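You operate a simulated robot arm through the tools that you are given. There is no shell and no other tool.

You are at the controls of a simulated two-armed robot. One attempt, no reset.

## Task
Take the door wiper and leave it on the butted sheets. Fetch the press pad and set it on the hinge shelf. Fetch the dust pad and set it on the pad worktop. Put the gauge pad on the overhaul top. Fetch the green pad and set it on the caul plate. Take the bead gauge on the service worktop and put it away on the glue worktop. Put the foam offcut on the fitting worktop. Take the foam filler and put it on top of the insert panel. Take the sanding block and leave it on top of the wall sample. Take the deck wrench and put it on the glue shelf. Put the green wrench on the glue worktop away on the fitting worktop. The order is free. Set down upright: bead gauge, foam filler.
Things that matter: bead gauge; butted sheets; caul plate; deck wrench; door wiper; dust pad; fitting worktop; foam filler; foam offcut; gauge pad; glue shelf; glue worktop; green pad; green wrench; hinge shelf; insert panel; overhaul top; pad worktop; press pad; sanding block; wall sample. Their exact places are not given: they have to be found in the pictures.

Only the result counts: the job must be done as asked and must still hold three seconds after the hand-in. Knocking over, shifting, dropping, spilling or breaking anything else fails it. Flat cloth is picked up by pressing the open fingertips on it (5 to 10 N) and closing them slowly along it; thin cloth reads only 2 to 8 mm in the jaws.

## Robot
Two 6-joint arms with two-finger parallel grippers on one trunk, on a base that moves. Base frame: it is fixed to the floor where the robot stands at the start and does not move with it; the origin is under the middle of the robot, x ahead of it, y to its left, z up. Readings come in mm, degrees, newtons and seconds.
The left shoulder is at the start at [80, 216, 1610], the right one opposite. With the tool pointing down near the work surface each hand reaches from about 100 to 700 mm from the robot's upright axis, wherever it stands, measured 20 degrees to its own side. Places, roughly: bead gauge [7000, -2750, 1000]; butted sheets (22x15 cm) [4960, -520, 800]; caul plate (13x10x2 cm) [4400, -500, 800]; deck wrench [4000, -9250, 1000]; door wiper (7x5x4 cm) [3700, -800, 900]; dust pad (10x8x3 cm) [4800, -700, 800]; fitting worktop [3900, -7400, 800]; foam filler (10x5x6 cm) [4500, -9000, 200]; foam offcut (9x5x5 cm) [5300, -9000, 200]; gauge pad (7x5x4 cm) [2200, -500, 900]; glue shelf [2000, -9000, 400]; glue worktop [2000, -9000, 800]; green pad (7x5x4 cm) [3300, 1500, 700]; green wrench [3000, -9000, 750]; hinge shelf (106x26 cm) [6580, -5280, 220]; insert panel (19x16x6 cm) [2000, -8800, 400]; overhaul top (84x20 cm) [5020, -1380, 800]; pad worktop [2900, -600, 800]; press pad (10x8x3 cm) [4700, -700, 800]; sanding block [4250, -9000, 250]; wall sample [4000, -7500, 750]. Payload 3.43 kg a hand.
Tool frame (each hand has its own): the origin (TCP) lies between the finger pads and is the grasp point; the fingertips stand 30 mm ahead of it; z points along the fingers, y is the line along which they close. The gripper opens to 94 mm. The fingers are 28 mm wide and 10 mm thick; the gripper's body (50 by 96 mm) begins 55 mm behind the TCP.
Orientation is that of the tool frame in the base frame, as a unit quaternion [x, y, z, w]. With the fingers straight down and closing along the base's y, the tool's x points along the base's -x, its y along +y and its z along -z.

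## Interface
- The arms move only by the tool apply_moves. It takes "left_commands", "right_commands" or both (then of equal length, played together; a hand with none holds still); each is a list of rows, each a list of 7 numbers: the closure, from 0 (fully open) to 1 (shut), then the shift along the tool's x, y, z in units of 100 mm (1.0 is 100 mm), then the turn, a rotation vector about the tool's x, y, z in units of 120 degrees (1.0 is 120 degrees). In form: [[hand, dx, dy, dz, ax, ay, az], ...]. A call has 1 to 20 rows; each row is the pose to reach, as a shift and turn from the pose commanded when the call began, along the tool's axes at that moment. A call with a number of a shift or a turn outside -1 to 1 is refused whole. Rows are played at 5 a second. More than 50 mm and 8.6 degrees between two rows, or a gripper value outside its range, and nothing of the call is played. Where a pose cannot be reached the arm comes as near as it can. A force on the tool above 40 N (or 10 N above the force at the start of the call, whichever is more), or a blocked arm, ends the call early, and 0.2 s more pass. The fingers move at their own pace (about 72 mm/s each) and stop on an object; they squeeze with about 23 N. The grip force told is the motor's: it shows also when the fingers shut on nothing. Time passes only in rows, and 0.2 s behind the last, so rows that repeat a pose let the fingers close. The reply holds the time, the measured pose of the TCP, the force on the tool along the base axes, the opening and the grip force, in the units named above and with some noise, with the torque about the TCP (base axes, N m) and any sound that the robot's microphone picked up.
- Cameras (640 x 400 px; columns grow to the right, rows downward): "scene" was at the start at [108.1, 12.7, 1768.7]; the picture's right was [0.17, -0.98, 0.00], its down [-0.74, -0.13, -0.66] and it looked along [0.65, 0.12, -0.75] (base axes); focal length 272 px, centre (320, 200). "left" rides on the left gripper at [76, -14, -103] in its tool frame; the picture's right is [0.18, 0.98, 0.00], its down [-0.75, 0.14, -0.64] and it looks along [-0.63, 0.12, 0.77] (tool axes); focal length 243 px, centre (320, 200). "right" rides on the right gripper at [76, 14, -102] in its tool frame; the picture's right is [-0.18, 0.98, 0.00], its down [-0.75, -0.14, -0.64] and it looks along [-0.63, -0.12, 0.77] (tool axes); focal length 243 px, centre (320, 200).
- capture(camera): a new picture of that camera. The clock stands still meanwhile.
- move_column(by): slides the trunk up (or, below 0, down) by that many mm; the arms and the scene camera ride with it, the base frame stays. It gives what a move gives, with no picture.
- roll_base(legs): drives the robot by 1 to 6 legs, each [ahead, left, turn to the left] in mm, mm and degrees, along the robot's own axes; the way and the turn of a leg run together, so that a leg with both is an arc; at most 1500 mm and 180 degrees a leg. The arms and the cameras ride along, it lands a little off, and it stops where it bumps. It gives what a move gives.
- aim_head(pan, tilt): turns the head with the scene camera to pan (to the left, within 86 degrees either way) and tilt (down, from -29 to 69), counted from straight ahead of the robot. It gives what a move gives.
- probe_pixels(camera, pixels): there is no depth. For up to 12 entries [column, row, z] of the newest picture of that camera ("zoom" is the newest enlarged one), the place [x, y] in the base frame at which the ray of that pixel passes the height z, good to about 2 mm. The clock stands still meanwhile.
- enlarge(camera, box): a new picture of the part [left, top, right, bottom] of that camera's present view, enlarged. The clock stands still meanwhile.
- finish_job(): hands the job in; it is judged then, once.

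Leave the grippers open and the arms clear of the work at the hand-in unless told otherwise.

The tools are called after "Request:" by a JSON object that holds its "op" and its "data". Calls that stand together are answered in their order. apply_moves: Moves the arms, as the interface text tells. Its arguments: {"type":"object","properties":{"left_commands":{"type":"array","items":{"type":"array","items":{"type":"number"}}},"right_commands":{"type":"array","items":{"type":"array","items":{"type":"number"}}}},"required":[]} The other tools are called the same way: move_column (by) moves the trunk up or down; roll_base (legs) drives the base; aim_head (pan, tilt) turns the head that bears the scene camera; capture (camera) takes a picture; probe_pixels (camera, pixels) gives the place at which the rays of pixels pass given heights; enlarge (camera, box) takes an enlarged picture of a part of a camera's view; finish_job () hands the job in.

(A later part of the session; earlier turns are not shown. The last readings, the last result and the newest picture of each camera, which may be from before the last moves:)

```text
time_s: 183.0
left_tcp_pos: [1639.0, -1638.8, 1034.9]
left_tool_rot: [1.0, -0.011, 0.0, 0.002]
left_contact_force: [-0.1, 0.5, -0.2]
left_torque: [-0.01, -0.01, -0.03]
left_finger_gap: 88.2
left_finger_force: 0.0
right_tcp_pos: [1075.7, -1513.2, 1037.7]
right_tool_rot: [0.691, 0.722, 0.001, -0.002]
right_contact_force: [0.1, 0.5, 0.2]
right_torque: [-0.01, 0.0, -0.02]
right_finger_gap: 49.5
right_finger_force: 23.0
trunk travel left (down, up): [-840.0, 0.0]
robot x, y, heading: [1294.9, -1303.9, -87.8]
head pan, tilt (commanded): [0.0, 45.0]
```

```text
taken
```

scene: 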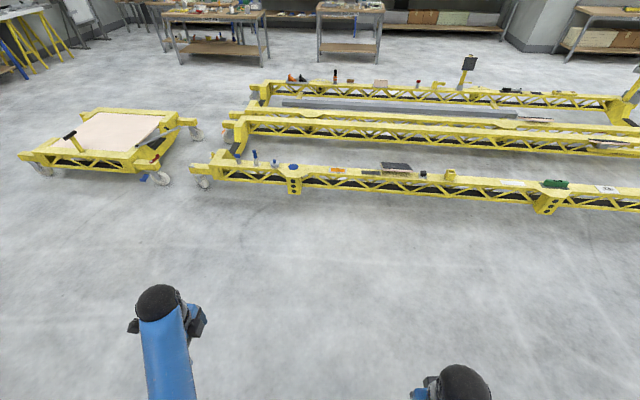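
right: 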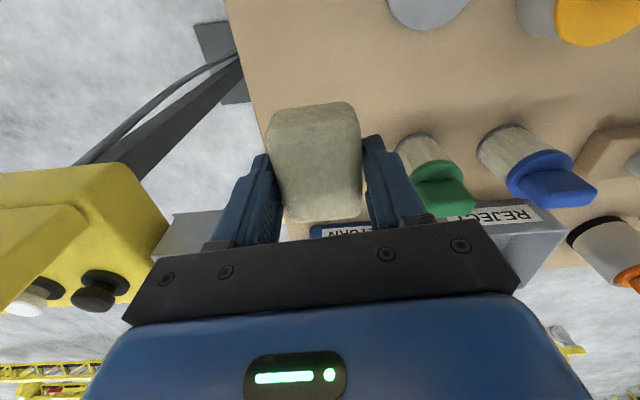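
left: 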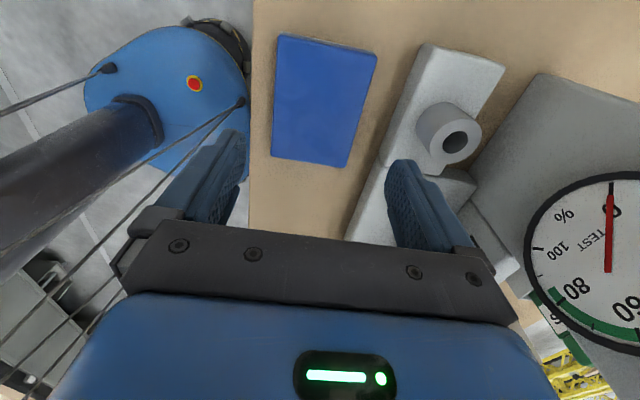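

Clear floor. I turn 178° to face +y and strafe right 2580 mm along the far side of the bench.

Request:
{"op": "roll_base", "data": {"legs": [[0, 0, 177.8], [0, -1300, 0], [0, -1280, 0]]}}

Request:
{"op": "aim_head", "data": {"pan": 15, "tilt": 45}}

Request:
{"op": "capture", "data": {"camera": "scene"}}

```text
time_s: 202.8
left_tcp_pos: [3526.4, -923.5, 1033.8]
left_tool_rot: [0.028, 1.0, 0.001, 0.0]
left_contact_force: [0.3, -0.4, -0.1]
left_torque: [-0.02, -0.02, 0.0]
left_finger_gap: 88.4
left_finger_force: 0.0
right_tcp_pos: [4082.7, -1066.7, 1037.9]
right_tool_rot: [0.71, -0.704, 0.003, 0.003]
right_contact_force: [0.3, -0.2, -0.5]
right_torque: [-0.02, -0.03, -0.03]
right_finger_gap: 49.5
right_finger_force: 22.8
trunk travel left (down, up): [-840.0, 0.0]
robot x, y, heading: [3856.5, -1272.4, 90.6]
head pan, tilt (commanded): [0.0, 45.0]
```

```text
time_s: 203.6
left_tcp_pos: [3526.7, -923.8, 1032.8]
left_tool_rot: [0.028, 1.0, 0.0, -0.001]
left_contact_force: [-0.1, -0.1, -1.1]
left_torque: [0.01, 0.01, -0.03]
left_finger_gap: 88.2
left_finger_force: 0.1
right_tcp_pos: [4084.7, -1067.4, 1037.1]
right_tool_rot: [0.711, -0.703, 0.004, 0.003]
right_contact_force: [1.2, -0.3, -0.8]
right_torque: [-0.03, 0.01, -0.02]
right_finger_gap: 49.8
right_finger_force: 23.1
trunk travel left (down, up): [-840.0, 0.0]
robot x, y, heading: [3854.5, -1274.4, 90.5]
head pan, tilt (commanded): [15.0, 45.0]
```

```text
taken
```

scene: 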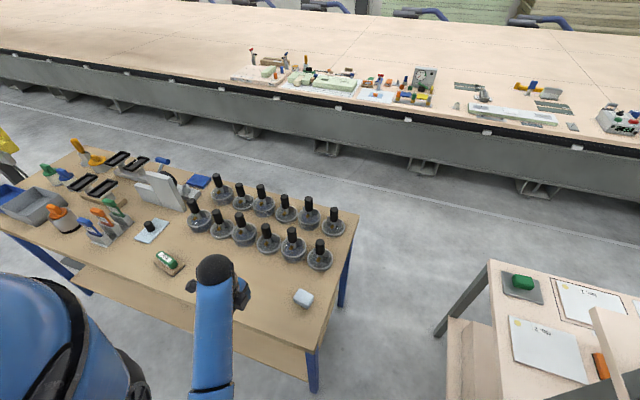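

The wiper is at (303,298). I zoom and probe.

Request:
{"op": "enlarge", "data": {"camera": "scene", "box": [240, 240, 380, 340]}}

Request:
{"op": "probe_pixels", "data": {"camera": "zoom", "pixels": [[287, 231, 892], [320, 245, 892], [311, 277, 852], [280, 230, 890], [292, 220, 885]]}}

```text
4.00 times, centred on (310, 290) of scene
```

zoom: 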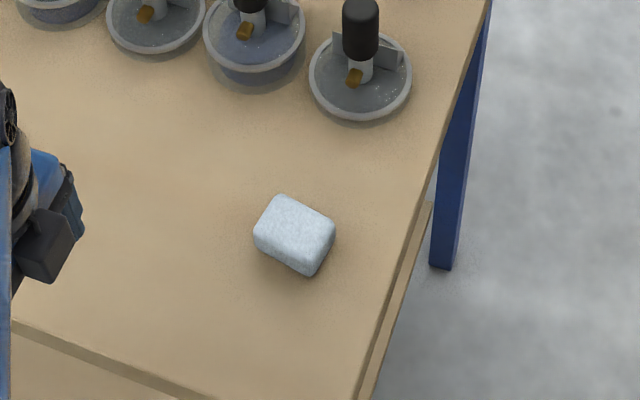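

```text
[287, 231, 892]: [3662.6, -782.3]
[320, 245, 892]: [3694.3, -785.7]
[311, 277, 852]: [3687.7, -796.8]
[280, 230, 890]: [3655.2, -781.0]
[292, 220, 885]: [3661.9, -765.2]
```

Request:
{"op": "probe_pixels", "data": {"camera": "zoom", "pixels": [[280, 196, 890], [334, 229, 890], [308, 265, 885], [256, 232, 885], [310, 277, 853], [255, 246, 853], [190, 380, 852], [395, 400, 852]]}}

```text
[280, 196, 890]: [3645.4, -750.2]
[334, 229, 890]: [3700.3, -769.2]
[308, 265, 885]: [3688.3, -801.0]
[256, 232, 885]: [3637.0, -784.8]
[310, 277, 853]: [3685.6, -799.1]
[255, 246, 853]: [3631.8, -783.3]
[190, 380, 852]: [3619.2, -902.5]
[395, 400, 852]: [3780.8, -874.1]
```

Wiper centre ≈(3668,−776), long axis yaw ≈−18°. I bring the left hand over it in two moves, turning +15° to close on its 50 mm side.

Request:
{"op": "apply_moves", "data": {"left_commands": [[0, -0.25, 0.25, 0, 0, 0, 0.03], [0, -0.5, 0.55, 0, 0, 0, 0.06], [0, -0.7, 0.8, 0, 0, 0, 0.06]]}}

Request:
{"op": "apply_moves", "data": {"left_commands": [[0, -0.25, 0.25, 0, 0, 0, 0.03], [0, -0.5, 0.5, 0, 0, 0, 0.06], [0, -0.72, 0.67, 0.2, 0, 0, 0.063]]}}

Request:
{"op": "capture", "data": {"camera": "left"}}

```text
time_s: 204.4
left_tcp_pos: [3599.8, -849.9, 1034.0]
left_tool_rot: [0.091, 0.996, -0.001, 0.0]
left_contact_force: [0.2, 0.2, 0.0]
left_torque: [0.01, -0.01, 0.02]
left_finger_gap: 93.9
left_finger_force: 0.1
right_tcp_pos: [4084.7, -1066.5, 1037.1]
right_tool_rot: [0.711, -0.703, 0.003, 0.003]
right_contact_force: [0.5, -0.3, -0.7]
right_torque: [0.05, 0.02, 0.06]
right_finger_gap: 49.6
right_finger_force: 22.9
trunk travel left (down, up): [-840.0, 0.0]
robot x, y, heading: [3856.0, -1276.6, 90.5]
head pan, tilt (commanded): [15.0, 45.0]
```

```text
time_s: 205.2
left_tcp_pos: [3683.3, -797.4, 1012.4]
left_tool_rot: [0.156, 0.988, -0.001, -0.001]
left_contact_force: [-0.6, -0.4, -1.0]
left_torque: [-0.03, 0.0, 0.04]
left_finger_gap: 93.9
left_finger_force: 0.2
right_tcp_pos: [4086.6, -1067.7, 1037.3]
right_tool_rot: [0.71, -0.704, 0.003, 0.003]
right_contact_force: [0.7, -0.8, -1.0]
right_torque: [-0.03, -0.01, 0.0]
right_finger_gap: 49.6
right_finger_force: 23.0
trunk travel left (down, up): [-840.0, 0.0]
robot x, y, heading: [3853.5, -1270.6, 90.7]
head pan, tilt (commanded): [15.0, 45.0]
```

```text
taken
```

left: 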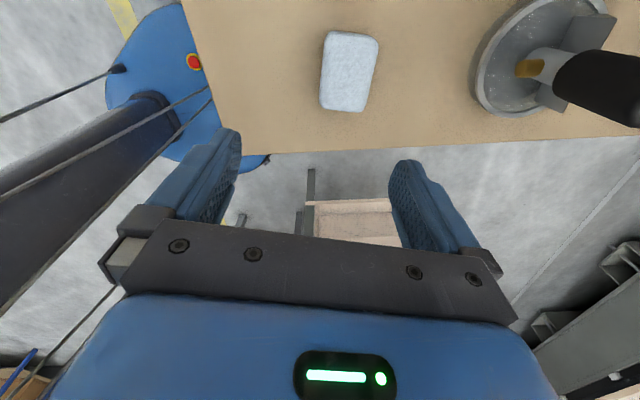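

Request:
{"op": "probe_pixels", "data": {"camera": "left", "pixels": [[330, 32, 885], [378, 42, 885], [362, 110, 885], [320, 103, 885], [348, 72, 890], [348, 72, 880]]}}

```text
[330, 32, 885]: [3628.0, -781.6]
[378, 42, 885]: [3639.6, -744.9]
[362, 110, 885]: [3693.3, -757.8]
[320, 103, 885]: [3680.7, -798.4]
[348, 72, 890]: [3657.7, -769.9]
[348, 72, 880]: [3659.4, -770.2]
```

Wiper centre ≈(3660,−771), yaw −16°. I centre and lower to z≈930.

Request:
{"op": "apply_moves", "data": {"left_commands": [[0, 0.15, 0.1, 0.25, 0, 0, -0.01], [0, 0.295, 0.18, 0.55, 0, 0, -0.017], [0, 0.295, 0.18, 0.82, 0, 0, -0.017]]}}

Request:
{"op": "capture", "data": {"camera": "left"}}

```text
time_s: 206.0
left_tcp_pos: [3659.7, -770.3, 930.2]
left_tool_rot: [0.138, 0.99, 0.0, 0.0]
left_contact_force: [0.2, -1.3, -0.9]
left_torque: [0.02, 0.0, 0.01]
left_finger_gap: 94.2
left_finger_force: 0.0
right_tcp_pos: [4084.2, -1067.6, 1037.5]
right_tool_rot: [0.711, -0.703, 0.003, 0.003]
right_contact_force: [-0.3, -0.2, 0.2]
right_torque: [-0.01, 0.0, 0.0]
right_finger_gap: 49.5
right_finger_force: 22.8
trunk travel left (down, up): [-840.0, 0.0]
robot x, y, heading: [3854.9, -1274.9, 90.6]
head pan, tilt (commanded): [15.0, 45.0]
```

```text
taken
```

left: 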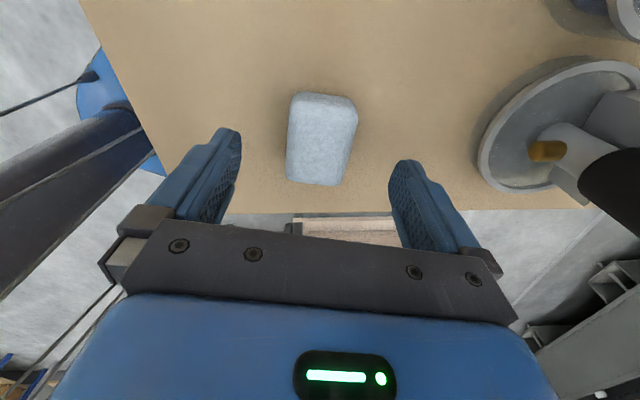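

Request:
{"op": "probe_pixels", "data": {"camera": "left", "pixels": [[480, 150, 870], [487, 185, 860], [293, 100, 880], [357, 105, 880], [340, 183, 880], [287, 172, 880], [322, 140, 885], [140, 120, 852]]}}

```text
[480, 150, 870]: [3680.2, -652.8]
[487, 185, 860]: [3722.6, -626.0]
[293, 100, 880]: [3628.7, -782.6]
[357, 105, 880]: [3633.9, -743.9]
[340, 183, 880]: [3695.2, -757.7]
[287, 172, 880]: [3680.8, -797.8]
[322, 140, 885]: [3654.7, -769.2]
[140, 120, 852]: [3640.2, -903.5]
```

Clear of the cup by 60 mm. I lower to z≈885 and close.

Request:
{"op": "apply_moves", "data": {"left_commands": [[0, 0, 0, 0.2, 0, 0, 0], [0, 0, 0, 0.33, 0, 0, 0], [0, 0, 0, 0.4, 0, 0, 0], [0, 0, 0, 0.44, 0, 0, 0], [0, 0, 0, 0.45, 0, 0, 0]]}}

Request:
{"op": "apply_moves", "data": {"left_commands": [[0.2, 0, 0, 0, 0, 0, 0], [0.35, 0, 0, 0, 0, 0, 0], [0.5, 0, 0, 0, 0, 0, 0], [0.65, 0, 0, 0, 0, 0, 0], [0.7, 0, 0, 0, 0, 0, 0], [0.7, 0, 0, 0, 0, 0, 0]]}}

Request:
{"op": "capture", "data": {"camera": "left"}}

```text
time_s: 207.2
left_tcp_pos: [3662.1, -769.2, 886.0]
left_tool_rot: [0.138, 0.99, 0.0, -0.001]
left_contact_force: [0.0, 0.1, 0.1]
left_torque: [0.01, -0.01, 0.02]
left_finger_gap: 93.8
left_finger_force: 0.0
right_tcp_pos: [4085.2, -1066.5, 1036.6]
right_tool_rot: [0.711, -0.704, 0.003, 0.003]
right_contact_force: [0.4, 0.0, -0.5]
right_torque: [0.01, -0.01, -0.01]
right_finger_gap: 49.9
right_finger_force: 22.9
trunk travel left (down, up): [-840.0, 0.0]
robot x, y, heading: [3856.4, -1272.2, 90.6]
head pan, tilt (commanded): [15.0, 45.0]
```

```text
time_s: 208.6
left_tcp_pos: [3661.8, -769.4, 886.0]
left_tool_rot: [0.139, 0.99, 0.001, 0.0]
left_contact_force: [-0.9, -0.5, 0.4]
left_torque: [-0.02, 0.0, 0.03]
left_finger_gap: 49.8
left_finger_force: 22.8
right_tcp_pos: [4085.0, -1066.1, 1036.3]
right_tool_rot: [0.71, -0.704, 0.004, 0.002]
right_contact_force: [0.0, 0.5, 0.1]
right_torque: [0.02, 0.02, 0.01]
right_finger_gap: 49.7
right_finger_force: 23.3
trunk travel left (down, up): [-840.0, 0.0]
robot x, y, heading: [3854.8, -1270.7, 90.4]
head pan, tilt (commanded): [15.0, 45.0]
```

```text
taken
```

left: 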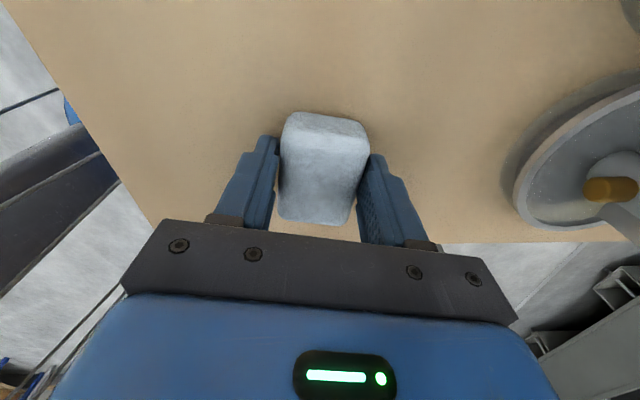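

Gripped (49.8 mm). I lift and retract it.

Request:
{"op": "apply_moves", "data": {"left_commands": [[0.7, 0, 0, -0.2, 0, 0, 0], [0.7, 0, 0, -0.6, 0, 0, 0], [0.7, 0, 0, -1, 0, 0, 0]]}}

Request:
{"op": "apply_moves", "data": {"left_commands": [[0.7, 0.1, -0.35, -0.2, 0, 0, 0], [0.7, 0.2, -0.7, -0.45, 0, 0, 0], [0.7, 0.25, -1, -0.48, 0, 0, 0]]}}

Request:
{"op": "roll_base", "data": {"legs": [[-200, 0, 0]]}}

Request:
{"op": "aim_head", "data": {"pan": -50, "tilt": 30}}

Request:
{"op": "capture", "data": {"camera": "scene"}}

```text
time_s: 209.4
left_tcp_pos: [3664.6, -770.1, 985.4]
left_tool_rot: [0.139, 0.99, -0.001, 0.0]
left_contact_force: [0.5, -0.5, -0.2]
left_torque: [-0.02, -0.01, 0.0]
left_finger_gap: 49.7
left_finger_force: 22.7
right_tcp_pos: [4084.6, -1068.0, 1037.3]
right_tool_rot: [0.711, -0.703, 0.003, 0.002]
right_contact_force: [0.5, -0.1, -0.1]
right_torque: [0.01, 0.01, 0.02]
right_finger_gap: 49.6
right_finger_force: 24.1
trunk travel left (down, up): [-840.0, 0.0]
robot x, y, heading: [3855.4, -1272.5, 90.5]
head pan, tilt (commanded): [15.0, 45.0]
```

```text
time_s: 210.2
left_tcp_pos: [3612.4, -856.9, 1032.2]
left_tool_rot: [0.14, 0.99, 0.0, 0.001]
left_contact_force: [-0.8, -0.8, -0.3]
left_torque: [0.02, -0.01, -0.02]
left_finger_gap: 49.6
left_finger_force: 23.1
right_tcp_pos: [4085.9, -1069.0, 1037.7]
right_tool_rot: [0.711, -0.703, 0.003, 0.003]
right_contact_force: [0.1, -0.2, -0.3]
right_torque: [0.02, -0.01, 0.01]
right_finger_gap: 49.8
right_finger_force: 23.0
trunk travel left (down, up): [-840.0, 0.0]
robot x, y, heading: [3856.6, -1271.0, 90.8]
head pan, tilt (commanded): [15.0, 45.0]
```

```text
time_s: 211.8
left_tcp_pos: [3617.3, -1044.4, 1031.4]
left_tool_rot: [0.141, 0.99, -0.002, -0.001]
left_contact_force: [-0.2, 0.4, 0.2]
left_torque: [0.02, 0.0, 0.01]
left_finger_gap: 49.4
left_finger_force: 22.9
right_tcp_pos: [4087.2, -1257.8, 1036.7]
right_tool_rot: [0.708, -0.706, 0.005, 0.004]
right_contact_force: [0.3, -0.4, -0.6]
right_torque: [0.01, 0.0, 0.01]
right_finger_gap: 49.6
right_finger_force: 23.4
trunk travel left (down, up): [-840.0, 0.0]
robot x, y, heading: [3857.3, -1465.5, 90.1]
head pan, tilt (commanded): [15.0, 45.0]
```

```text
time_s: 213.1
left_tcp_pos: [3616.0, -1046.6, 1033.3]
left_tool_rot: [0.141, 0.99, 0.0, 0.0]
left_contact_force: [0.1, -1.1, -0.2]
left_torque: [0.03, -0.03, -0.05]
left_finger_gap: 49.4
left_finger_force: 22.7
right_tcp_pos: [4087.4, -1261.9, 1037.0]
right_tool_rot: [0.708, -0.706, 0.003, 0.002]
right_contact_force: [-0.5, 0.0, -0.3]
right_torque: [-0.02, -0.01, 0.03]
right_finger_gap: 49.8
right_finger_force: 22.8
trunk travel left (down, up): [-840.0, 0.0]
robot x, y, heading: [3855.2, -1464.6, 90.2]
head pan, tilt (commanded): [-50.0, 30.0]
```

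```text
taken
```

scene: 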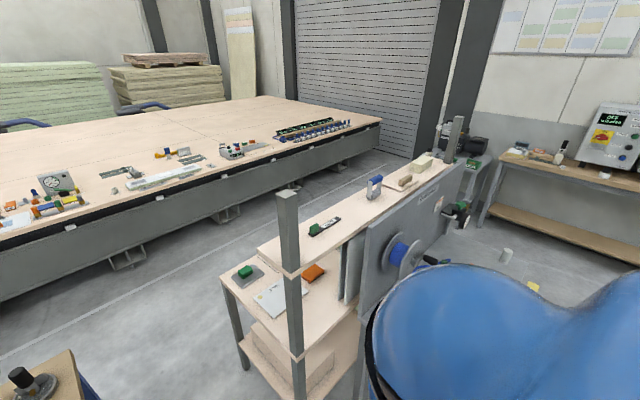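

I back off 550 more and strafe right to view the stand behind table 2 front-on.

Request:
{"op": "roll_base", "data": {"legs": [[-600, 0, 0], [0, -1000, 0]]}}

Request:
{"op": "aim_head", "data": {"pan": 0, "tilt": 35}}

Request:
{"op": "capture", "data": {"camera": "scene"}}

```text
time_s: 221.2
left_tcp_pos: [4602.0, -1626.1, 1032.5]
left_tool_rot: [0.13, 0.992, 0.0, 0.0]
left_contact_force: [0.1, -0.2, -0.5]
left_torque: [0.01, -0.03, 0.02]
left_finger_gap: 49.1
left_finger_force: 22.8
right_tcp_pos: [5079.8, -1830.0, 1037.5]
right_tool_rot: [0.717, -0.697, 0.003, 0.003]
right_contact_force: [-0.4, 0.3, -1.5]
right_torque: [-0.01, 0.0, 0.0]
right_finger_gap: 49.5
right_finger_force: 22.8
trunk travel left (down, up): [-840.0, 0.0]
robot x, y, heading: [4858.1, -2039.9, 91.6]
head pan, tilt (commanded): [-50.0, 30.0]
```

```text
time_s: 222.4
left_tcp_pos: [4604.8, -1626.1, 1032.4]
left_tool_rot: [0.129, 0.992, 0.0, 0.0]
left_contact_force: [0.2, 0.4, -1.0]
left_torque: [0.0, 0.02, 0.0]
left_finger_gap: 49.0
left_finger_force: 22.8
right_tcp_pos: [5080.1, -1829.1, 1037.5]
right_tool_rot: [0.717, -0.697, 0.003, 0.003]
right_contact_force: [-0.4, 0.0, 0.1]
right_torque: [0.03, 0.01, -0.01]
right_finger_gap: 49.9
right_finger_force: 23.2
trunk travel left (down, up): [-840.0, 0.0]
robot x, y, heading: [4855.7, -2036.6, 91.4]
head pan, tilt (commanded): [0.0, 35.0]
```

```text
taken
```

scene: 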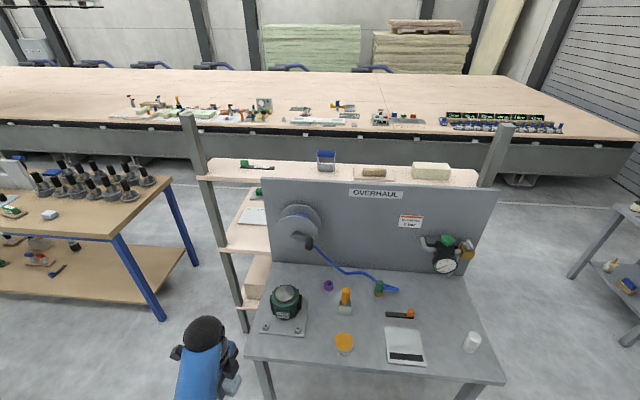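

This is the overhaul bench. I zoom in and probe its top.

Request:
{"op": "enlarge", "data": {"camera": "scene", "box": [235, 250, 515, 400]}}

Request:
{"op": "probe_pixels", "data": {"camera": "scene", "pixels": [[246, 353, 800], [503, 377, 800], [470, 275, 800], [260, 262, 800], [246, 353, 840], [503, 377, 840], [375, 310, 800], [375, 340, 800]]}}

```text
2.29 times, centred on (375, 325) of scene
```

zoom: 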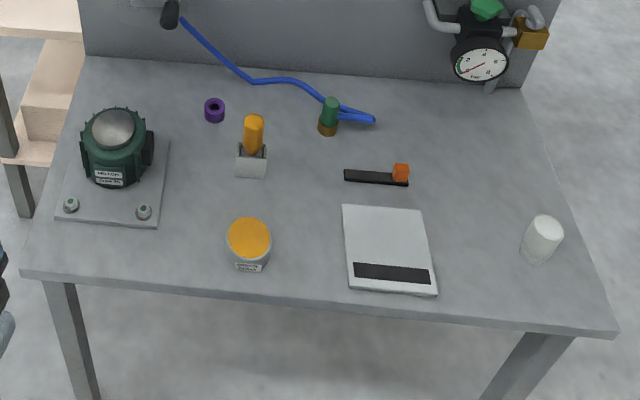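

```text
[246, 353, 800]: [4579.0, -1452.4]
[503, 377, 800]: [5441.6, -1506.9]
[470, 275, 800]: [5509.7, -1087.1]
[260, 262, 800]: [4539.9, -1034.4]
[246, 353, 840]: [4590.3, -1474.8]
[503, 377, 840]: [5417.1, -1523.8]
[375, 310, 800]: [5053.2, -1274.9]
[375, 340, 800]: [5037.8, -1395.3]
```

The top spans x≈4580–5440, front edge y≈−1480. There is free space between the white scale and the white cylinder. I drive closer: right 170, ahead 230.

Request:
{"op": "roll_base", "data": {"legs": [[0, -170, -1.4], [230, 0, 0]]}}

Request:
{"op": "aim_head", "data": {"pan": -10, "tilt": 52}}

Request:
{"op": "capture", "data": {"camera": "scene"}}

Request:
{"op": "capture", "data": {"camera": "right"}}

```text
time_s: 225.2
left_tcp_pos: [4775.0, -1391.3, 1033.3]
left_tool_rot: [0.136, 0.991, 0.002, -0.001]
left_contact_force: [0.0, -0.1, -0.9]
left_torque: [0.03, -0.01, 0.0]
left_finger_gap: 49.0
left_finger_force: 23.2
right_tcp_pos: [5246.1, -1599.7, 1038.2]
right_tool_rot: [0.713, -0.701, 0.002, 0.002]
right_contact_force: [0.2, -0.7, -1.3]
right_torque: [0.02, 0.01, 0.0]
right_finger_gap: 49.6
right_finger_force: 22.6
trunk travel left (down, up): [-840.0, 0.0]
robot x, y, heading: [5019.7, -1800.1, 90.8]
head pan, tilt (commanded): [0.0, 35.0]
```

```text
time_s: 226.0
left_tcp_pos: [4773.7, -1386.4, 1032.3]
left_tool_rot: [0.136, 0.991, 0.0, 0.0]
left_contact_force: [1.3, -0.4, -1.0]
left_torque: [-0.04, -0.03, -0.01]
left_finger_gap: 49.1
left_finger_force: 23.0
right_tcp_pos: [5247.6, -1596.6, 1037.2]
right_tool_rot: [0.713, -0.701, 0.003, 0.003]
right_contact_force: [0.3, -0.1, 0.0]
right_torque: [0.01, 0.03, 0.0]
right_finger_gap: 49.6
right_finger_force: 22.7
trunk travel left (down, up): [-840.0, 0.0]
robot x, y, heading: [5019.0, -1803.2, 90.9]
head pan, tilt (commanded): [-10.0, 52.0]
```

```text
taken
```

scene: 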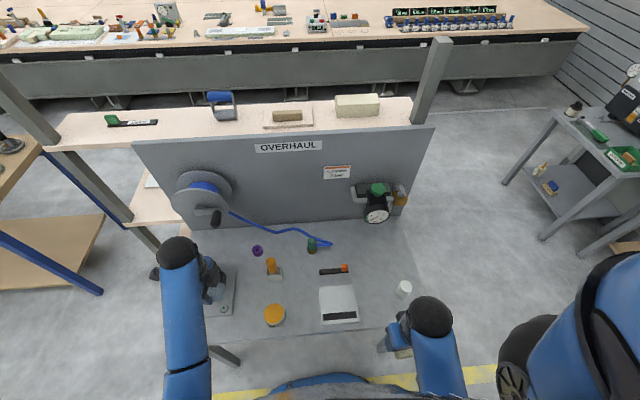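

```text
taken
```

right: 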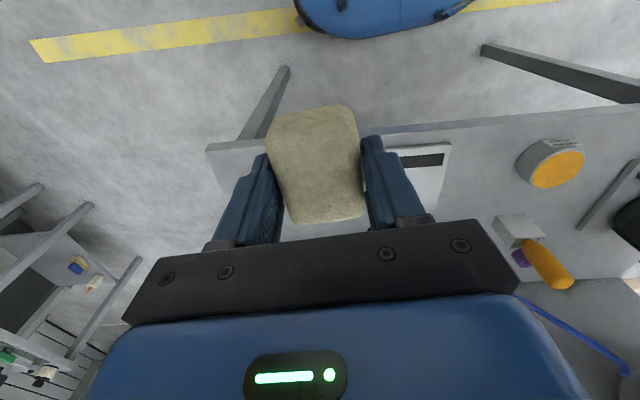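

I triangulate the top's height with the right wrist camera at two heights (hand still in front of the table).

Request:
{"op": "enlarge", "data": {"camera": "right", "box": [380, 100, 600, 240]}}

Request:
{"op": "enlarge", "data": {"camera": "right", "box": [180, 110, 290, 180]}}

```text
2.86 times, centred on (490, 170) of right
```

zoom: 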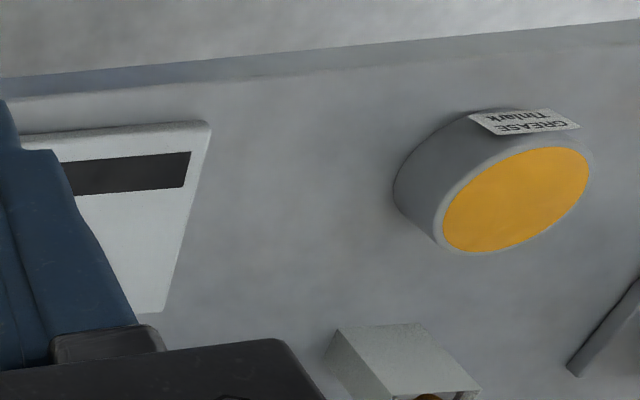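

```text
5.71 times, centred on (235, 145) of right
```

zoom: 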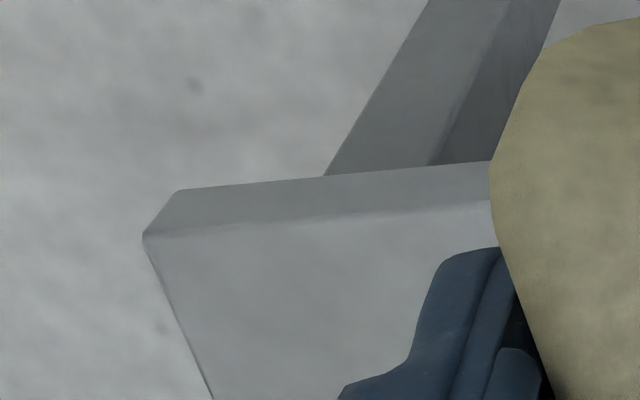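

Request:
{"op": "probe_pixels", "data": {"camera": "zoom", "pixels": [[146, 235, 780], [146, 235, 820], [146, 235, 860]]}}

Request:
{"op": "probe_pixels", "data": {"camera": "right", "pixels": [[450.8, 142.7, 800], [450.8, 142.7, 840], [515.5, 175, 800], [515.5, 175, 840]]}}

Request:
{"op": "apply_moves", "data": {"right_commands": [[0.7, 0, 0, 0.4, 0, 0, 0], [0.7, 0, 0, 0.8, 0, 0, 0], [0.7, 0, 0, 1, 0, 0, 0]]}}

Request:
{"op": "capture", "data": {"camera": "right"}}

```text
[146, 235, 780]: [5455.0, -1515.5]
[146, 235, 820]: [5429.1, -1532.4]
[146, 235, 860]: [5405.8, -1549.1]
```

```text
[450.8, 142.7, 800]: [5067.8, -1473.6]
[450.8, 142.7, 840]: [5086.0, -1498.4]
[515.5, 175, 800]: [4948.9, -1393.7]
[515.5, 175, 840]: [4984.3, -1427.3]
```

```text
time_s: 226.8
left_tcp_pos: [4773.8, -1387.4, 1032.8]
left_tool_rot: [0.137, 0.991, -0.001, -0.001]
left_contact_force: [0.5, -0.3, 0.6]
left_torque: [0.02, 0.02, 0.01]
left_finger_gap: 48.8
left_finger_force: 23.0
right_tcp_pos: [5247.7, -1594.9, 939.6]
right_tool_rot: [0.713, -0.701, 0.003, 0.003]
right_contact_force: [0.3, 0.2, -1.0]
right_torque: [0.01, -0.02, -0.01]
right_finger_gap: 49.5
right_finger_force: 22.7
trunk travel left (down, up): [-840.0, 0.0]
robot x, y, heading: [5020.0, -1799.7, 91.1]
head pan, tilt (commanded): [-10.0, 52.0]
```

```text
taken
```

right: 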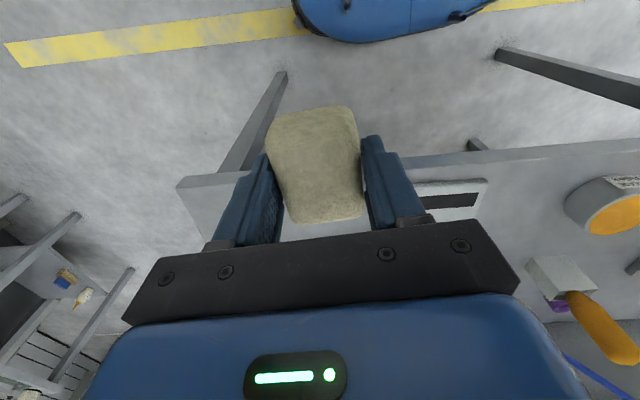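

Request:
{"op": "enlarge", "data": {"camera": "right", "box": [150, 140, 290, 230]}}

```text
4.44 times, centred on (220, 185) of right
```

zoom: 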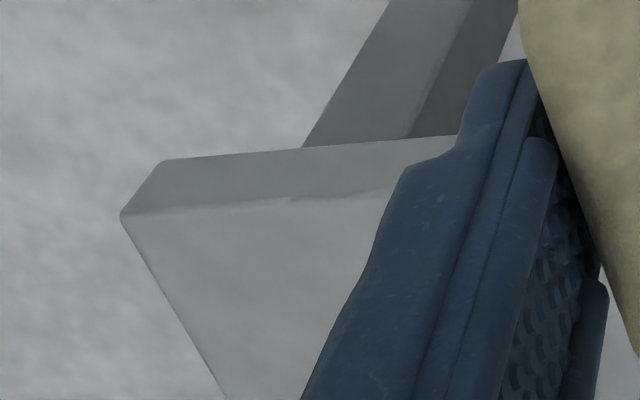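

Request:
{"op": "probe_pixels", "data": {"camera": "zoom", "pixels": [[122, 214, 780], [122, 214, 820], [122, 214, 860]]}}

Request:
{"op": "probe_pixels", "data": {"camera": "right", "pixels": [[488, 179, 800], [488, 179, 840]]}}

```text
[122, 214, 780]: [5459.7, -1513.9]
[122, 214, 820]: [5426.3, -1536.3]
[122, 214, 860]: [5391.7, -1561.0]
```

```text
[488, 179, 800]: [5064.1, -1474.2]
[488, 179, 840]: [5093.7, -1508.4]
```

Overhaul top is at z≈800. I probe the scale and the cylinder positions in the scene view.

Request:
{"op": "enlarge", "data": {"camera": "scene", "box": [190, 220, 450, 380]}}

```text
2.46 times, centred on (320, 300) of scene
```

zoom: 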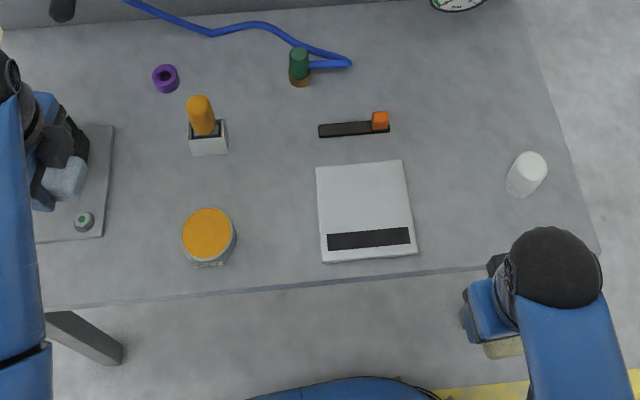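

Request:
{"op": "probe_pixels", "data": {"camera": "zoom", "pixels": [[416, 252, 810], [405, 160, 810], [316, 168, 810], [322, 264, 802], [525, 195, 800], [508, 185, 800], [470, 268, 800], [110, 303, 800], [235, 245, 800], [600, 255, 800], [460, 190, 800], [570, 178, 800]]}}

```text
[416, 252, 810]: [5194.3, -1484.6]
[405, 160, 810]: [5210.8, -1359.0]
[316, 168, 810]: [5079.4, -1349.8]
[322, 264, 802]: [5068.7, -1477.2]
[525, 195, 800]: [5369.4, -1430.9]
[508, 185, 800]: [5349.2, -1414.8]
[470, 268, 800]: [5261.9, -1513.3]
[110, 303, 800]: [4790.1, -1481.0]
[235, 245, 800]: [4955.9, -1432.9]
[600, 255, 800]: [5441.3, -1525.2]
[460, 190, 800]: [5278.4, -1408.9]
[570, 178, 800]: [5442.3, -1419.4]
```

Free gap x 5211–5349. I bring the right hand over (5278,−1415) at z≈940, then lower.

Request:
{"op": "apply_moves", "data": {"right_commands": [[0.7, -0.3, -0.15, 0, 0, 0, 0], [0.7, -0.7, -0.33, 0, 0, 0, 0], [0.7, -1, -0.33, 0, 0, 0, 0]]}}

Request:
{"op": "apply_moves", "data": {"right_commands": [[0.7, -0.4, 0, 0.1, 0, 0, 0], [0.7, -0.8, 0, 0.25, 0, 0, 0], [0.7, -0.8, 0, 0.5, 0, 0, 0]]}}

Request:
{"op": "capture", "data": {"camera": "right"}}

Request:
{"op": "capture", "data": {"camera": "scene"}}

```text
time_s: 227.6
left_tcp_pos: [4774.4, -1385.2, 1032.7]
left_tool_rot: [0.136, 0.991, -0.001, 0.0]
left_contact_force: [0.3, -0.8, -0.7]
left_torque: [-0.03, -0.01, -0.01]
left_finger_gap: 46.7
left_finger_force: 22.6
right_tcp_pos: [5278.4, -1495.7, 937.7]
right_tool_rot: [0.712, -0.702, 0.003, 0.003]
right_contact_force: [-0.1, 0.6, 0.4]
right_torque: [0.02, -0.01, 0.01]
right_finger_gap: 49.5
right_finger_force: 22.4
trunk travel left (down, up): [-840.0, 0.0]
robot x, y, heading: [5017.7, -1800.3, 90.8]
head pan, tilt (commanded): [-10.0, 52.0]
```

```text
time_s: 228.4
left_tcp_pos: [4772.8, -1387.4, 1033.1]
left_tool_rot: [0.136, 0.991, 0.0, -0.001]
left_contact_force: [0.0, 0.8, -0.6]
left_torque: [0.01, -0.01, 0.0]
left_finger_gap: 47.1
left_finger_force: 23.5
right_tcp_pos: [5276.5, -1416.3, 886.2]
right_tool_rot: [0.713, -0.701, 0.002, 0.003]
right_contact_force: [-1.0, -0.8, 0.0]
right_torque: [0.0, -0.01, 0.01]
right_finger_gap: 50.0
right_finger_force: 22.7
trunk travel left (down, up): [-840.0, 0.0]
robot x, y, heading: [5018.2, -1802.5, 90.9]
head pan, tilt (commanded): [-10.0, 52.0]
```

```text
taken
```

right: 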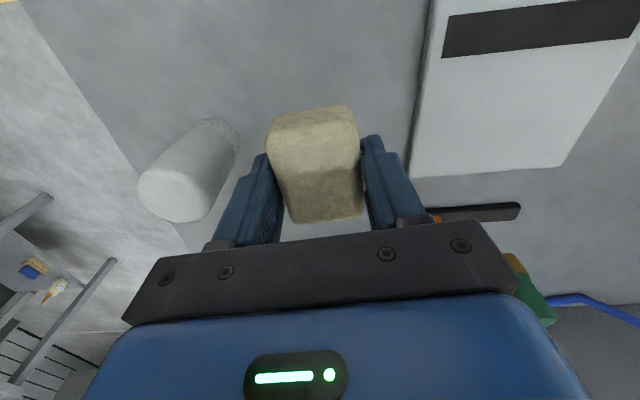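

```text
taken
```

scene: 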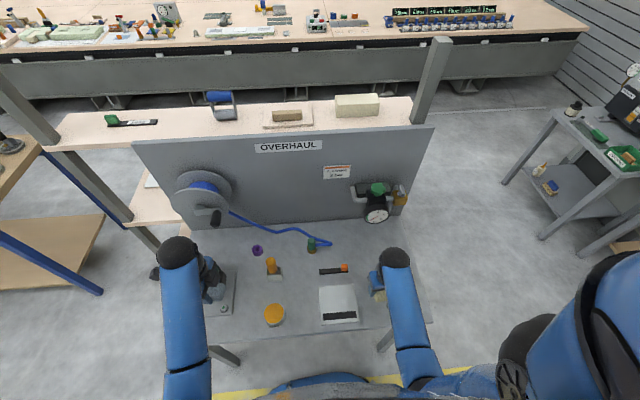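

Spot is clear on both sides. I lower slowly to contact.

Request:
{"op": "apply_moves", "data": {"right_commands": [[0.7, 0, 0, 0.15, 0, 0, 0], [0.7, 0, 0, 0.28, 0, 0, 0], [0.7, 0, 0, 0.38, 0, 0, 0], [0.7, 0, 0, 0.44, 0, 0, 0], [0.7, 0, 0, 0.46, 0, 0, 0]]}}

Request:
{"op": "apply_moves", "data": {"right_commands": [[0.7, 0, 0, 0.015, 0, 0, 0], [0.7, 0, 0, 0.03, 0, 0, 0], [0.7, 0, 0, 0.045, 0, 0, 0], [0.7, 0, 0, 0.06, 0, 0, 0]]}}

Request:
{"op": "capture", "data": {"camera": "left"}}

```text
time_s: 229.6
left_tcp_pos: [4774.4, -1386.1, 1034.1]
left_tool_rot: [0.136, 0.991, -0.001, 0.0]
left_contact_force: [1.1, 0.7, -0.1]
left_torque: [0.01, 0.0, 0.01]
left_finger_gap: 46.9
left_finger_force: 23.1
right_tcp_pos: [5277.6, -1416.2, 841.2]
right_tool_rot: [0.712, -0.702, 0.003, 0.002]
right_contact_force: [0.1, 0.1, -0.4]
right_torque: [-0.01, -0.04, -0.01]
right_finger_gap: 49.5
right_finger_force: 23.2
trunk travel left (down, up): [-840.0, 0.0]
robot x, y, heading: [5017.9, -1801.4, 90.8]
head pan, tilt (commanded): [-10.0, 52.0]
```

```text
time_s: 230.6
left_tcp_pos: [4773.0, -1386.8, 1031.6]
left_tool_rot: [0.136, 0.991, 0.0, 0.001]
left_contact_force: [1.0, 0.6, -0.7]
left_torque: [-0.01, 0.03, -0.03]
left_finger_gap: 46.7
left_finger_force: 22.8
right_tcp_pos: [5277.7, -1418.1, 834.6]
right_tool_rot: [0.712, -0.702, 0.002, 0.003]
right_contact_force: [0.9, -0.4, -0.9]
right_torque: [0.01, -0.01, 0.04]
right_finger_gap: 49.2
right_finger_force: 22.1
trunk travel left (down, up): [-840.0, 0.0]
robot x, y, heading: [5017.0, -1805.7, 90.9]
head pan, tilt (commanded): [-10.0, 52.0]
```

```text
taken
```

left: 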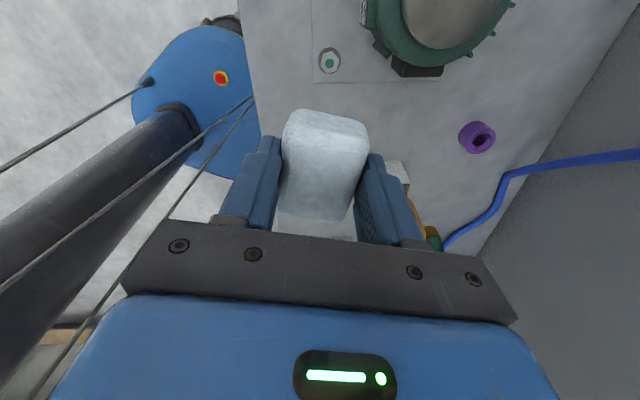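

Wiper still held. I continue the right hand down in 1 mm steps.

Request:
{"op": "apply_moves", "data": {"right_commands": [[0.7, 0, 0, 0.01, 0, 0, 0], [0.7, 0, 0, 0.02, 0, 0, 0], [0.7, 0, 0, 0.03, 0, 0, 0], [0.7, 0, 0, 0.03, 0, 0, 0]]}}

```text
time_s: 231.6
left_tcp_pos: [4773.4, -1387.0, 1033.0]
left_tool_rot: [0.136, 0.991, 0.0, 0.0]
left_contact_force: [0.0, 0.0, -0.6]
left_torque: [0.02, -0.01, 0.0]
left_finger_gap: 46.7
left_finger_force: 23.2
right_tcp_pos: [5276.9, -1417.8, 831.8]
right_tool_rot: [0.712, -0.702, 0.002, 0.002]
right_contact_force: [2.1, -0.6, 18.1]
right_torque: [-0.35, 0.01, 0.04]
right_finger_gap: 49.6
right_finger_force: 23.1
trunk travel left (down, up): [-840.0, 0.0]
robot x, y, heading: [5015.9, -1801.5, 90.8]
head pan, tilt (commanded): [-10.0, 52.0]
```

Contact (18 N) at z=832. I ease up 1 mm, open to ~70 mm, then rise.

Request:
{"op": "apply_moves", "data": {"right_commands": [[0.7, 0, 0, -0.01, 0, 0, 0], [0.5, 0, 0, -0.01, 0, 0, 0], [0.35, 0, 0, -0.01, 0, 0, 0], [0.25, 0, 0, -0.01, 0, 0, 0], [0.25, 0, 0, -0.01, 0, 0, 0]]}}

Request:
{"op": "apply_moves", "data": {"right_commands": [[0.25, 0, 0, -0.2, 0, 0, 0], [0.25, 0, 0, -0.6, 0, 0, 0], [0.25, 0, 0, -1, 0, 0, 0]]}}

Request:
{"op": "apply_moves", "data": {"right_commands": [[0.25, 0.4, 0, -0.2, 0, 0, 0], [0.25, 0.8, 0, -0.5, 0, 0, 0], [0.25, 1, 0, -0.9, 0, 0, 0]]}}

Request:
{"op": "capture", "data": {"camera": "right"}}

```text
time_s: 232.8
left_tcp_pos: [4773.7, -1386.7, 1032.5]
left_tool_rot: [0.136, 0.991, 0.0, 0.0]
left_contact_force: [-0.9, 0.2, -1.3]
left_torque: [0.04, 0.01, 0.03]
left_finger_gap: 45.7
left_finger_force: 23.2
right_tcp_pos: [5277.5, -1418.2, 831.6]
right_tool_rot: [0.713, -0.702, 0.004, 0.003]
right_contact_force: [-0.1, 0.3, 0.5]
right_torque: [0.02, 0.01, -0.01]
right_finger_gap: 70.6
right_finger_force: 0.0
trunk travel left (down, up): [-840.0, 0.0]
robot x, y, heading: [5019.3, -1801.5, 90.5]
head pan, tilt (commanded): [-10.0, 52.0]
```

```text
time_s: 233.6
left_tcp_pos: [4773.6, -1386.6, 1032.8]
left_tool_rot: [0.136, 0.991, 0.0, 0.001]
left_contact_force: [1.2, -0.1, -0.7]
left_torque: [0.0, -0.01, 0.03]
left_finger_gap: 45.5
left_finger_force: 23.3
right_tcp_pos: [5277.4, -1416.6, 930.3]
right_tool_rot: [0.713, -0.701, 0.003, 0.003]
right_contact_force: [-0.6, 1.0, 0.2]
right_torque: [-0.04, 0.04, -0.01]
right_finger_gap: 70.9
right_finger_force: 0.0
trunk travel left (down, up): [-840.0, 0.0]
robot x, y, heading: [5016.1, -1798.9, 90.8]
head pan, tilt (commanded): [-10.0, 52.0]
```

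```text
time_s: 234.4
left_tcp_pos: [4773.9, -1386.7, 1032.9]
left_tool_rot: [0.135, 0.991, 0.0, 0.0]
left_contact_force: [0.5, -0.8, -0.4]
left_torque: [0.06, 0.02, -0.01]
left_finger_gap: 45.4
left_finger_force: 22.7
right_tcp_pos: [5278.5, -1518.2, 1021.8]
right_tool_rot: [0.713, -0.701, 0.003, 0.002]
right_contact_force: [-0.1, 0.2, 0.6]
right_torque: [0.03, 0.01, -0.02]
right_finger_gap: 70.5
right_finger_force: 0.1
trunk travel left (down, up): [-840.0, 0.0]
robot x, y, heading: [5019.2, -1797.0, 91.0]
head pan, tilt (commanded): [-10.0, 52.0]
```

```text
taken
```

right: 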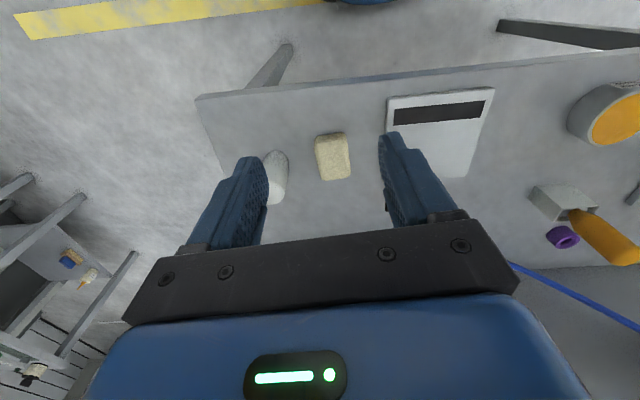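

Gauge pad is placed. Next: around the east end to the aisle. I probe the floor positions of the grey cart on the right to check the passage.

Request:
{"op": "aim_head", "data": {"pan": -40, "tilt": 30}}

Request:
{"op": "capture", "data": {"camera": "scene"}}

```text
time_s: 235.4
left_tcp_pos: [4773.6, -1386.4, 1033.1]
left_tool_rot: [0.136, 0.991, -0.001, -0.001]
left_contact_force: [-0.4, 0.3, 0.2]
left_torque: [-0.03, -0.01, -0.02]
left_finger_gap: 45.3
left_finger_force: 23.0
right_tcp_pos: [5278.9, -1517.0, 1021.1]
right_tool_rot: [0.713, -0.701, 0.004, 0.004]
right_contact_force: [-0.2, -0.3, 0.1]
right_torque: [0.0, 0.01, 0.0]
right_finger_gap: 70.5
right_finger_force: 0.0
trunk travel left (down, up): [-840.0, 0.0]
robot x, y, heading: [5018.3, -1804.3, 90.8]
head pan, tilt (commanded): [-40.0, 30.0]
```

```text
taken
```

scene: 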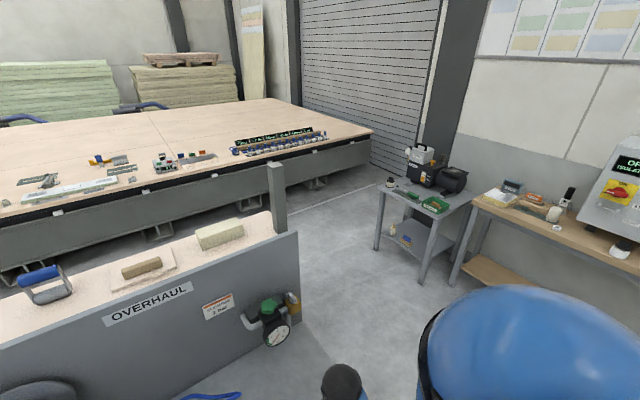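

Request:
{"op": "probe_pixels", "data": {"camera": "scene", "pixels": [[375, 250, 0], [420, 285, 0], [452, 285, 0], [320, 350, 0], [362, 170, 0], [476, 198, 900], [300, 235, 1100]]}}

```text
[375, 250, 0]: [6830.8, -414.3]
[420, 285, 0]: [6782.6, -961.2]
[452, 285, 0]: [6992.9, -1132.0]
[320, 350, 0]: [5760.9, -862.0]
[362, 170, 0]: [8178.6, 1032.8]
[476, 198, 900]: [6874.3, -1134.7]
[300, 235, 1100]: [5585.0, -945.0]
```

The passage between table 2 (x≤5450) and the cart (x≥6780) is wide. I back off, strafe right and drive up to the aisle.

Request:
{"op": "roll_base", "data": {"legs": [[-350, 0, 0], [0, -1000, -0.8], [1250, 0, 0], [1200, 0, 0]]}}

Request:
{"op": "roll_base", "data": {"legs": [[0, 0, 180]]}}

Request:
{"op": "aim_head", "data": {"pan": -30, "tilt": 35}}

Request:
{"op": "capture", "data": {"camera": "scene"}}

```text
time_s: 254.3
left_tcp_pos: [5770.8, 757.3, 1032.8]
left_tool_rot: [0.125, 0.992, 0.0, 0.0]
left_contact_force: [0.3, 0.2, 0.0]
left_torque: [0.0, -0.01, -0.03]
left_finger_gap: 44.9
left_finger_force: 23.1
right_tcp_pos: [6279.5, 639.2, 1022.6]
right_tool_rot: [0.72, -0.694, 0.002, 0.002]
right_contact_force: [0.0, -1.2, 0.6]
right_torque: [0.04, -0.01, -0.02]
right_finger_gap: 70.7
right_finger_force: 0.1
trunk travel left (down, up): [-840.0, 0.0]
robot x, y, heading: [6028.2, 347.0, 92.2]
head pan, tilt (commanded): [-40.0, 30.0]
```

```text
time_s: 262.0
left_tcp_pos: [6281.0, -59.7, 1031.8]
left_tool_rot: [0.993, -0.122, 0.0, -0.001]
left_contact_force: [0.2, -0.3, -0.7]
left_torque: [0.0, -0.03, -0.01]
left_finger_gap: 44.9
left_finger_force: 23.1
right_tcp_pos: [5772.8, 57.6, 1021.9]
right_tool_rot: [0.691, 0.723, 0.004, -0.003]
right_contact_force: [0.7, 0.7, 0.3]
right_torque: [-0.03, -0.01, 0.0]
right_finger_gap: 70.2
right_finger_force: 0.1
trunk travel left (down, up): [-840.0, 0.0]
robot x, y, heading: [6026.2, 349.5, -87.5]
head pan, tilt (commanded): [-40.0, 30.0]
```

```text
time_s: 262.7
left_tcp_pos: [6281.9, -58.9, 1032.6]
left_tool_rot: [0.993, -0.122, 0.0, -0.001]
left_contact_force: [1.2, 1.1, -0.5]
left_torque: [0.01, 0.02, 0.0]
left_finger_gap: 45.0
left_finger_force: 22.9
right_tcp_pos: [5771.6, 56.3, 1021.8]
right_tool_rot: [0.692, 0.722, 0.004, -0.003]
right_contact_force: [-0.7, 0.3, -0.3]
right_torque: [0.0, -0.01, 0.03]
right_finger_gap: 70.5
right_finger_force: 0.1
trunk travel left (down, up): [-840.0, 0.0]
robot x, y, heading: [6023.0, 350.8, -87.4]
head pan, tilt (commanded): [-30.0, 35.0]
```

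```text
taken
```

scene: 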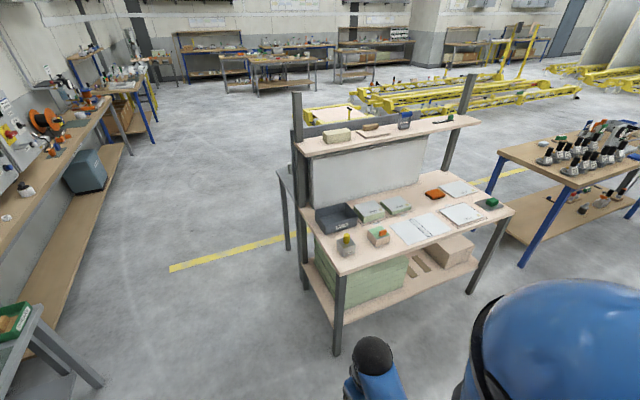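

I strafe right 1290 to table 2, correct the heading, and go ahead 330.

Request:
{"op": "roll_base", "data": {"legs": [[0, 0, -2.5], [0, -1290, 0], [310, 0, 0]]}}

Request:
{"op": "aim_head", "data": {"pan": 10, "tilt": 50}}

Request:
{"op": "capture", "data": {"camera": "scene"}}

```text
time_s: 271.2
left_tcp_pos: [4964.4, -360.8, 1033.6]
left_tool_rot: [0.986, -0.165, 0.0, 0.001]
left_contact_force: [-0.3, 0.5, -0.2]
left_torque: [-0.04, -0.01, 0.02]
left_finger_gap: 45.0
left_finger_force: 22.8
right_tcp_pos: [4468.6, -199.5, 1022.9]
right_tool_rot: [0.722, 0.692, 0.002, -0.003]
right_contact_force: [-0.3, 0.3, -0.3]
right_torque: [-0.05, -0.03, 0.04]
right_finger_gap: 70.6
right_finger_force: 0.1
trunk travel left (down, up): [-840.0, 0.0]
robot x, y, heading: [4742.8, 67.8, -92.4]
head pan, tilt (commanded): [-30.0, 35.0]
```

```text
time_s: 272.3
left_tcp_pos: [4965.5, -363.3, 1033.1]
left_tool_rot: [0.986, -0.164, 0.0, -0.001]
left_contact_force: [0.7, -1.2, -1.6]
left_torque: [0.01, -0.03, 0.03]
left_finger_gap: 44.9
left_finger_force: 22.9
right_tcp_pos: [4468.5, -203.3, 1021.0]
right_tool_rot: [0.722, 0.692, 0.003, -0.003]
right_contact_force: [-0.3, 0.9, 0.2]
right_torque: [-0.03, -0.01, 0.01]
right_finger_gap: 70.2
right_finger_force: 0.1
trunk travel left (down, up): [-840.0, 0.0]
robot x, y, heading: [4741.8, 68.9, -92.4]
head pan, tilt (commanded): [10.0, 50.0]
```

```text
taken
```

scene: 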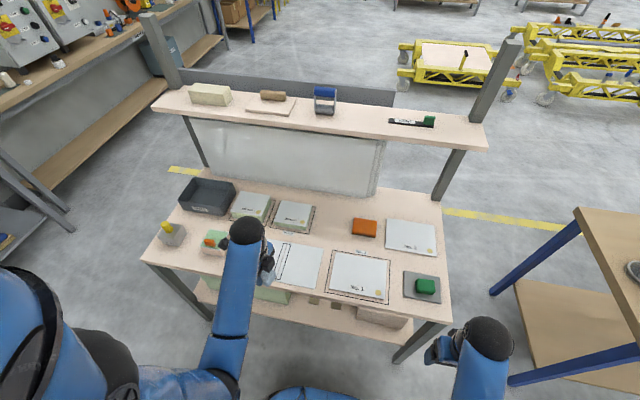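

Sheets visible at (297,268). I bring the wiper over their centre (≈4962,−512), turning it square.

Request:
{"op": "apply_moves", "data": {"left_commands": [[0.7, 0.1, 0.25, 0, 0, 0, -0.05], [0.7, 0.25, 0.55, 0, 0, 0, -0.105], [0.7, 0.4, 0.9, 0, 0, 0, -0.158]]}}

Request:
{"op": "capture", "data": {"camera": "left"}}

Request:
{"op": "capture", "data": {"camera": "scene"}}

```text
time_s: 273.1
left_tcp_pos: [4970.8, -462.6, 1030.9]
left_tool_rot: [1.0, 0.001, 0.0, -0.002]
left_contact_force: [-1.0, -0.4, -0.3]
left_torque: [-0.01, 0.01, -0.02]
left_finger_gap: 45.1
left_finger_force: 23.0
right_tcp_pos: [4468.3, -203.6, 1021.2]
right_tool_rot: [0.722, 0.692, 0.004, -0.004]
right_contact_force: [-0.4, 0.2, 0.6]
right_torque: [0.01, 0.01, 0.01]
right_finger_gap: 70.7
right_finger_force: 0.2
trunk travel left (down, up): [-840.0, 0.0]
robot x, y, heading: [4746.1, 67.9, -92.5]
head pan, tilt (commanded): [10.0, 50.0]
```

```text
taken
```

left: 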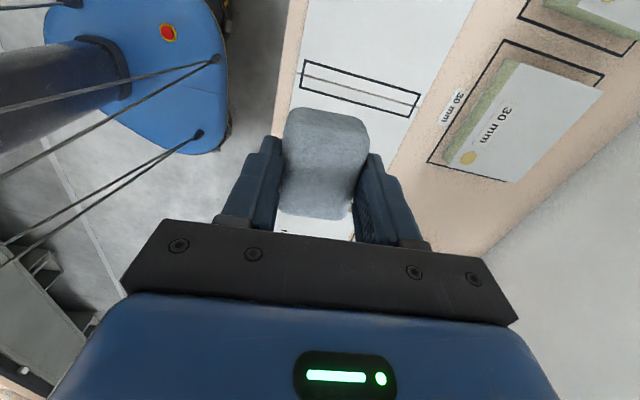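

```text
taken
```

scene: 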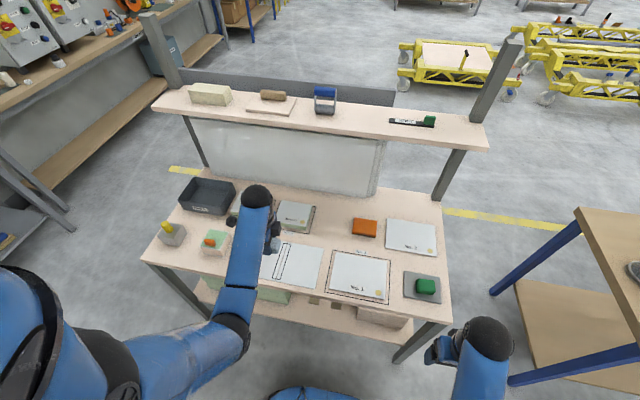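

Request:
{"op": "probe_pixels", "data": {"camera": "left", "pixels": [[303, 60, 803], [420, 93, 803], [411, 116, 803], [300, 84, 803], [302, 30, 803], [463, 30, 803], [287, 110, 803], [410, 130, 803]]}}

Request:
{"op": "enlarge", "data": {"camera": "scene", "box": [140, 180, 340, 310]}}

```text
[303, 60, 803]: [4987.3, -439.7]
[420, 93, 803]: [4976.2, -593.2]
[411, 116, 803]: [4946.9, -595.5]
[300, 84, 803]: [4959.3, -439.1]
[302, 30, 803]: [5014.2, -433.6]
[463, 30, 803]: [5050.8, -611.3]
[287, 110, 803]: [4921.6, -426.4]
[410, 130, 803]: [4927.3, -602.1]
```

```text
3.08 times, centred on (240, 245) of scene
```

zoom: 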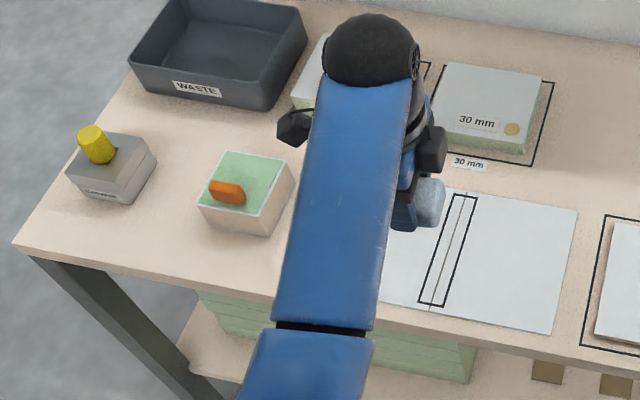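

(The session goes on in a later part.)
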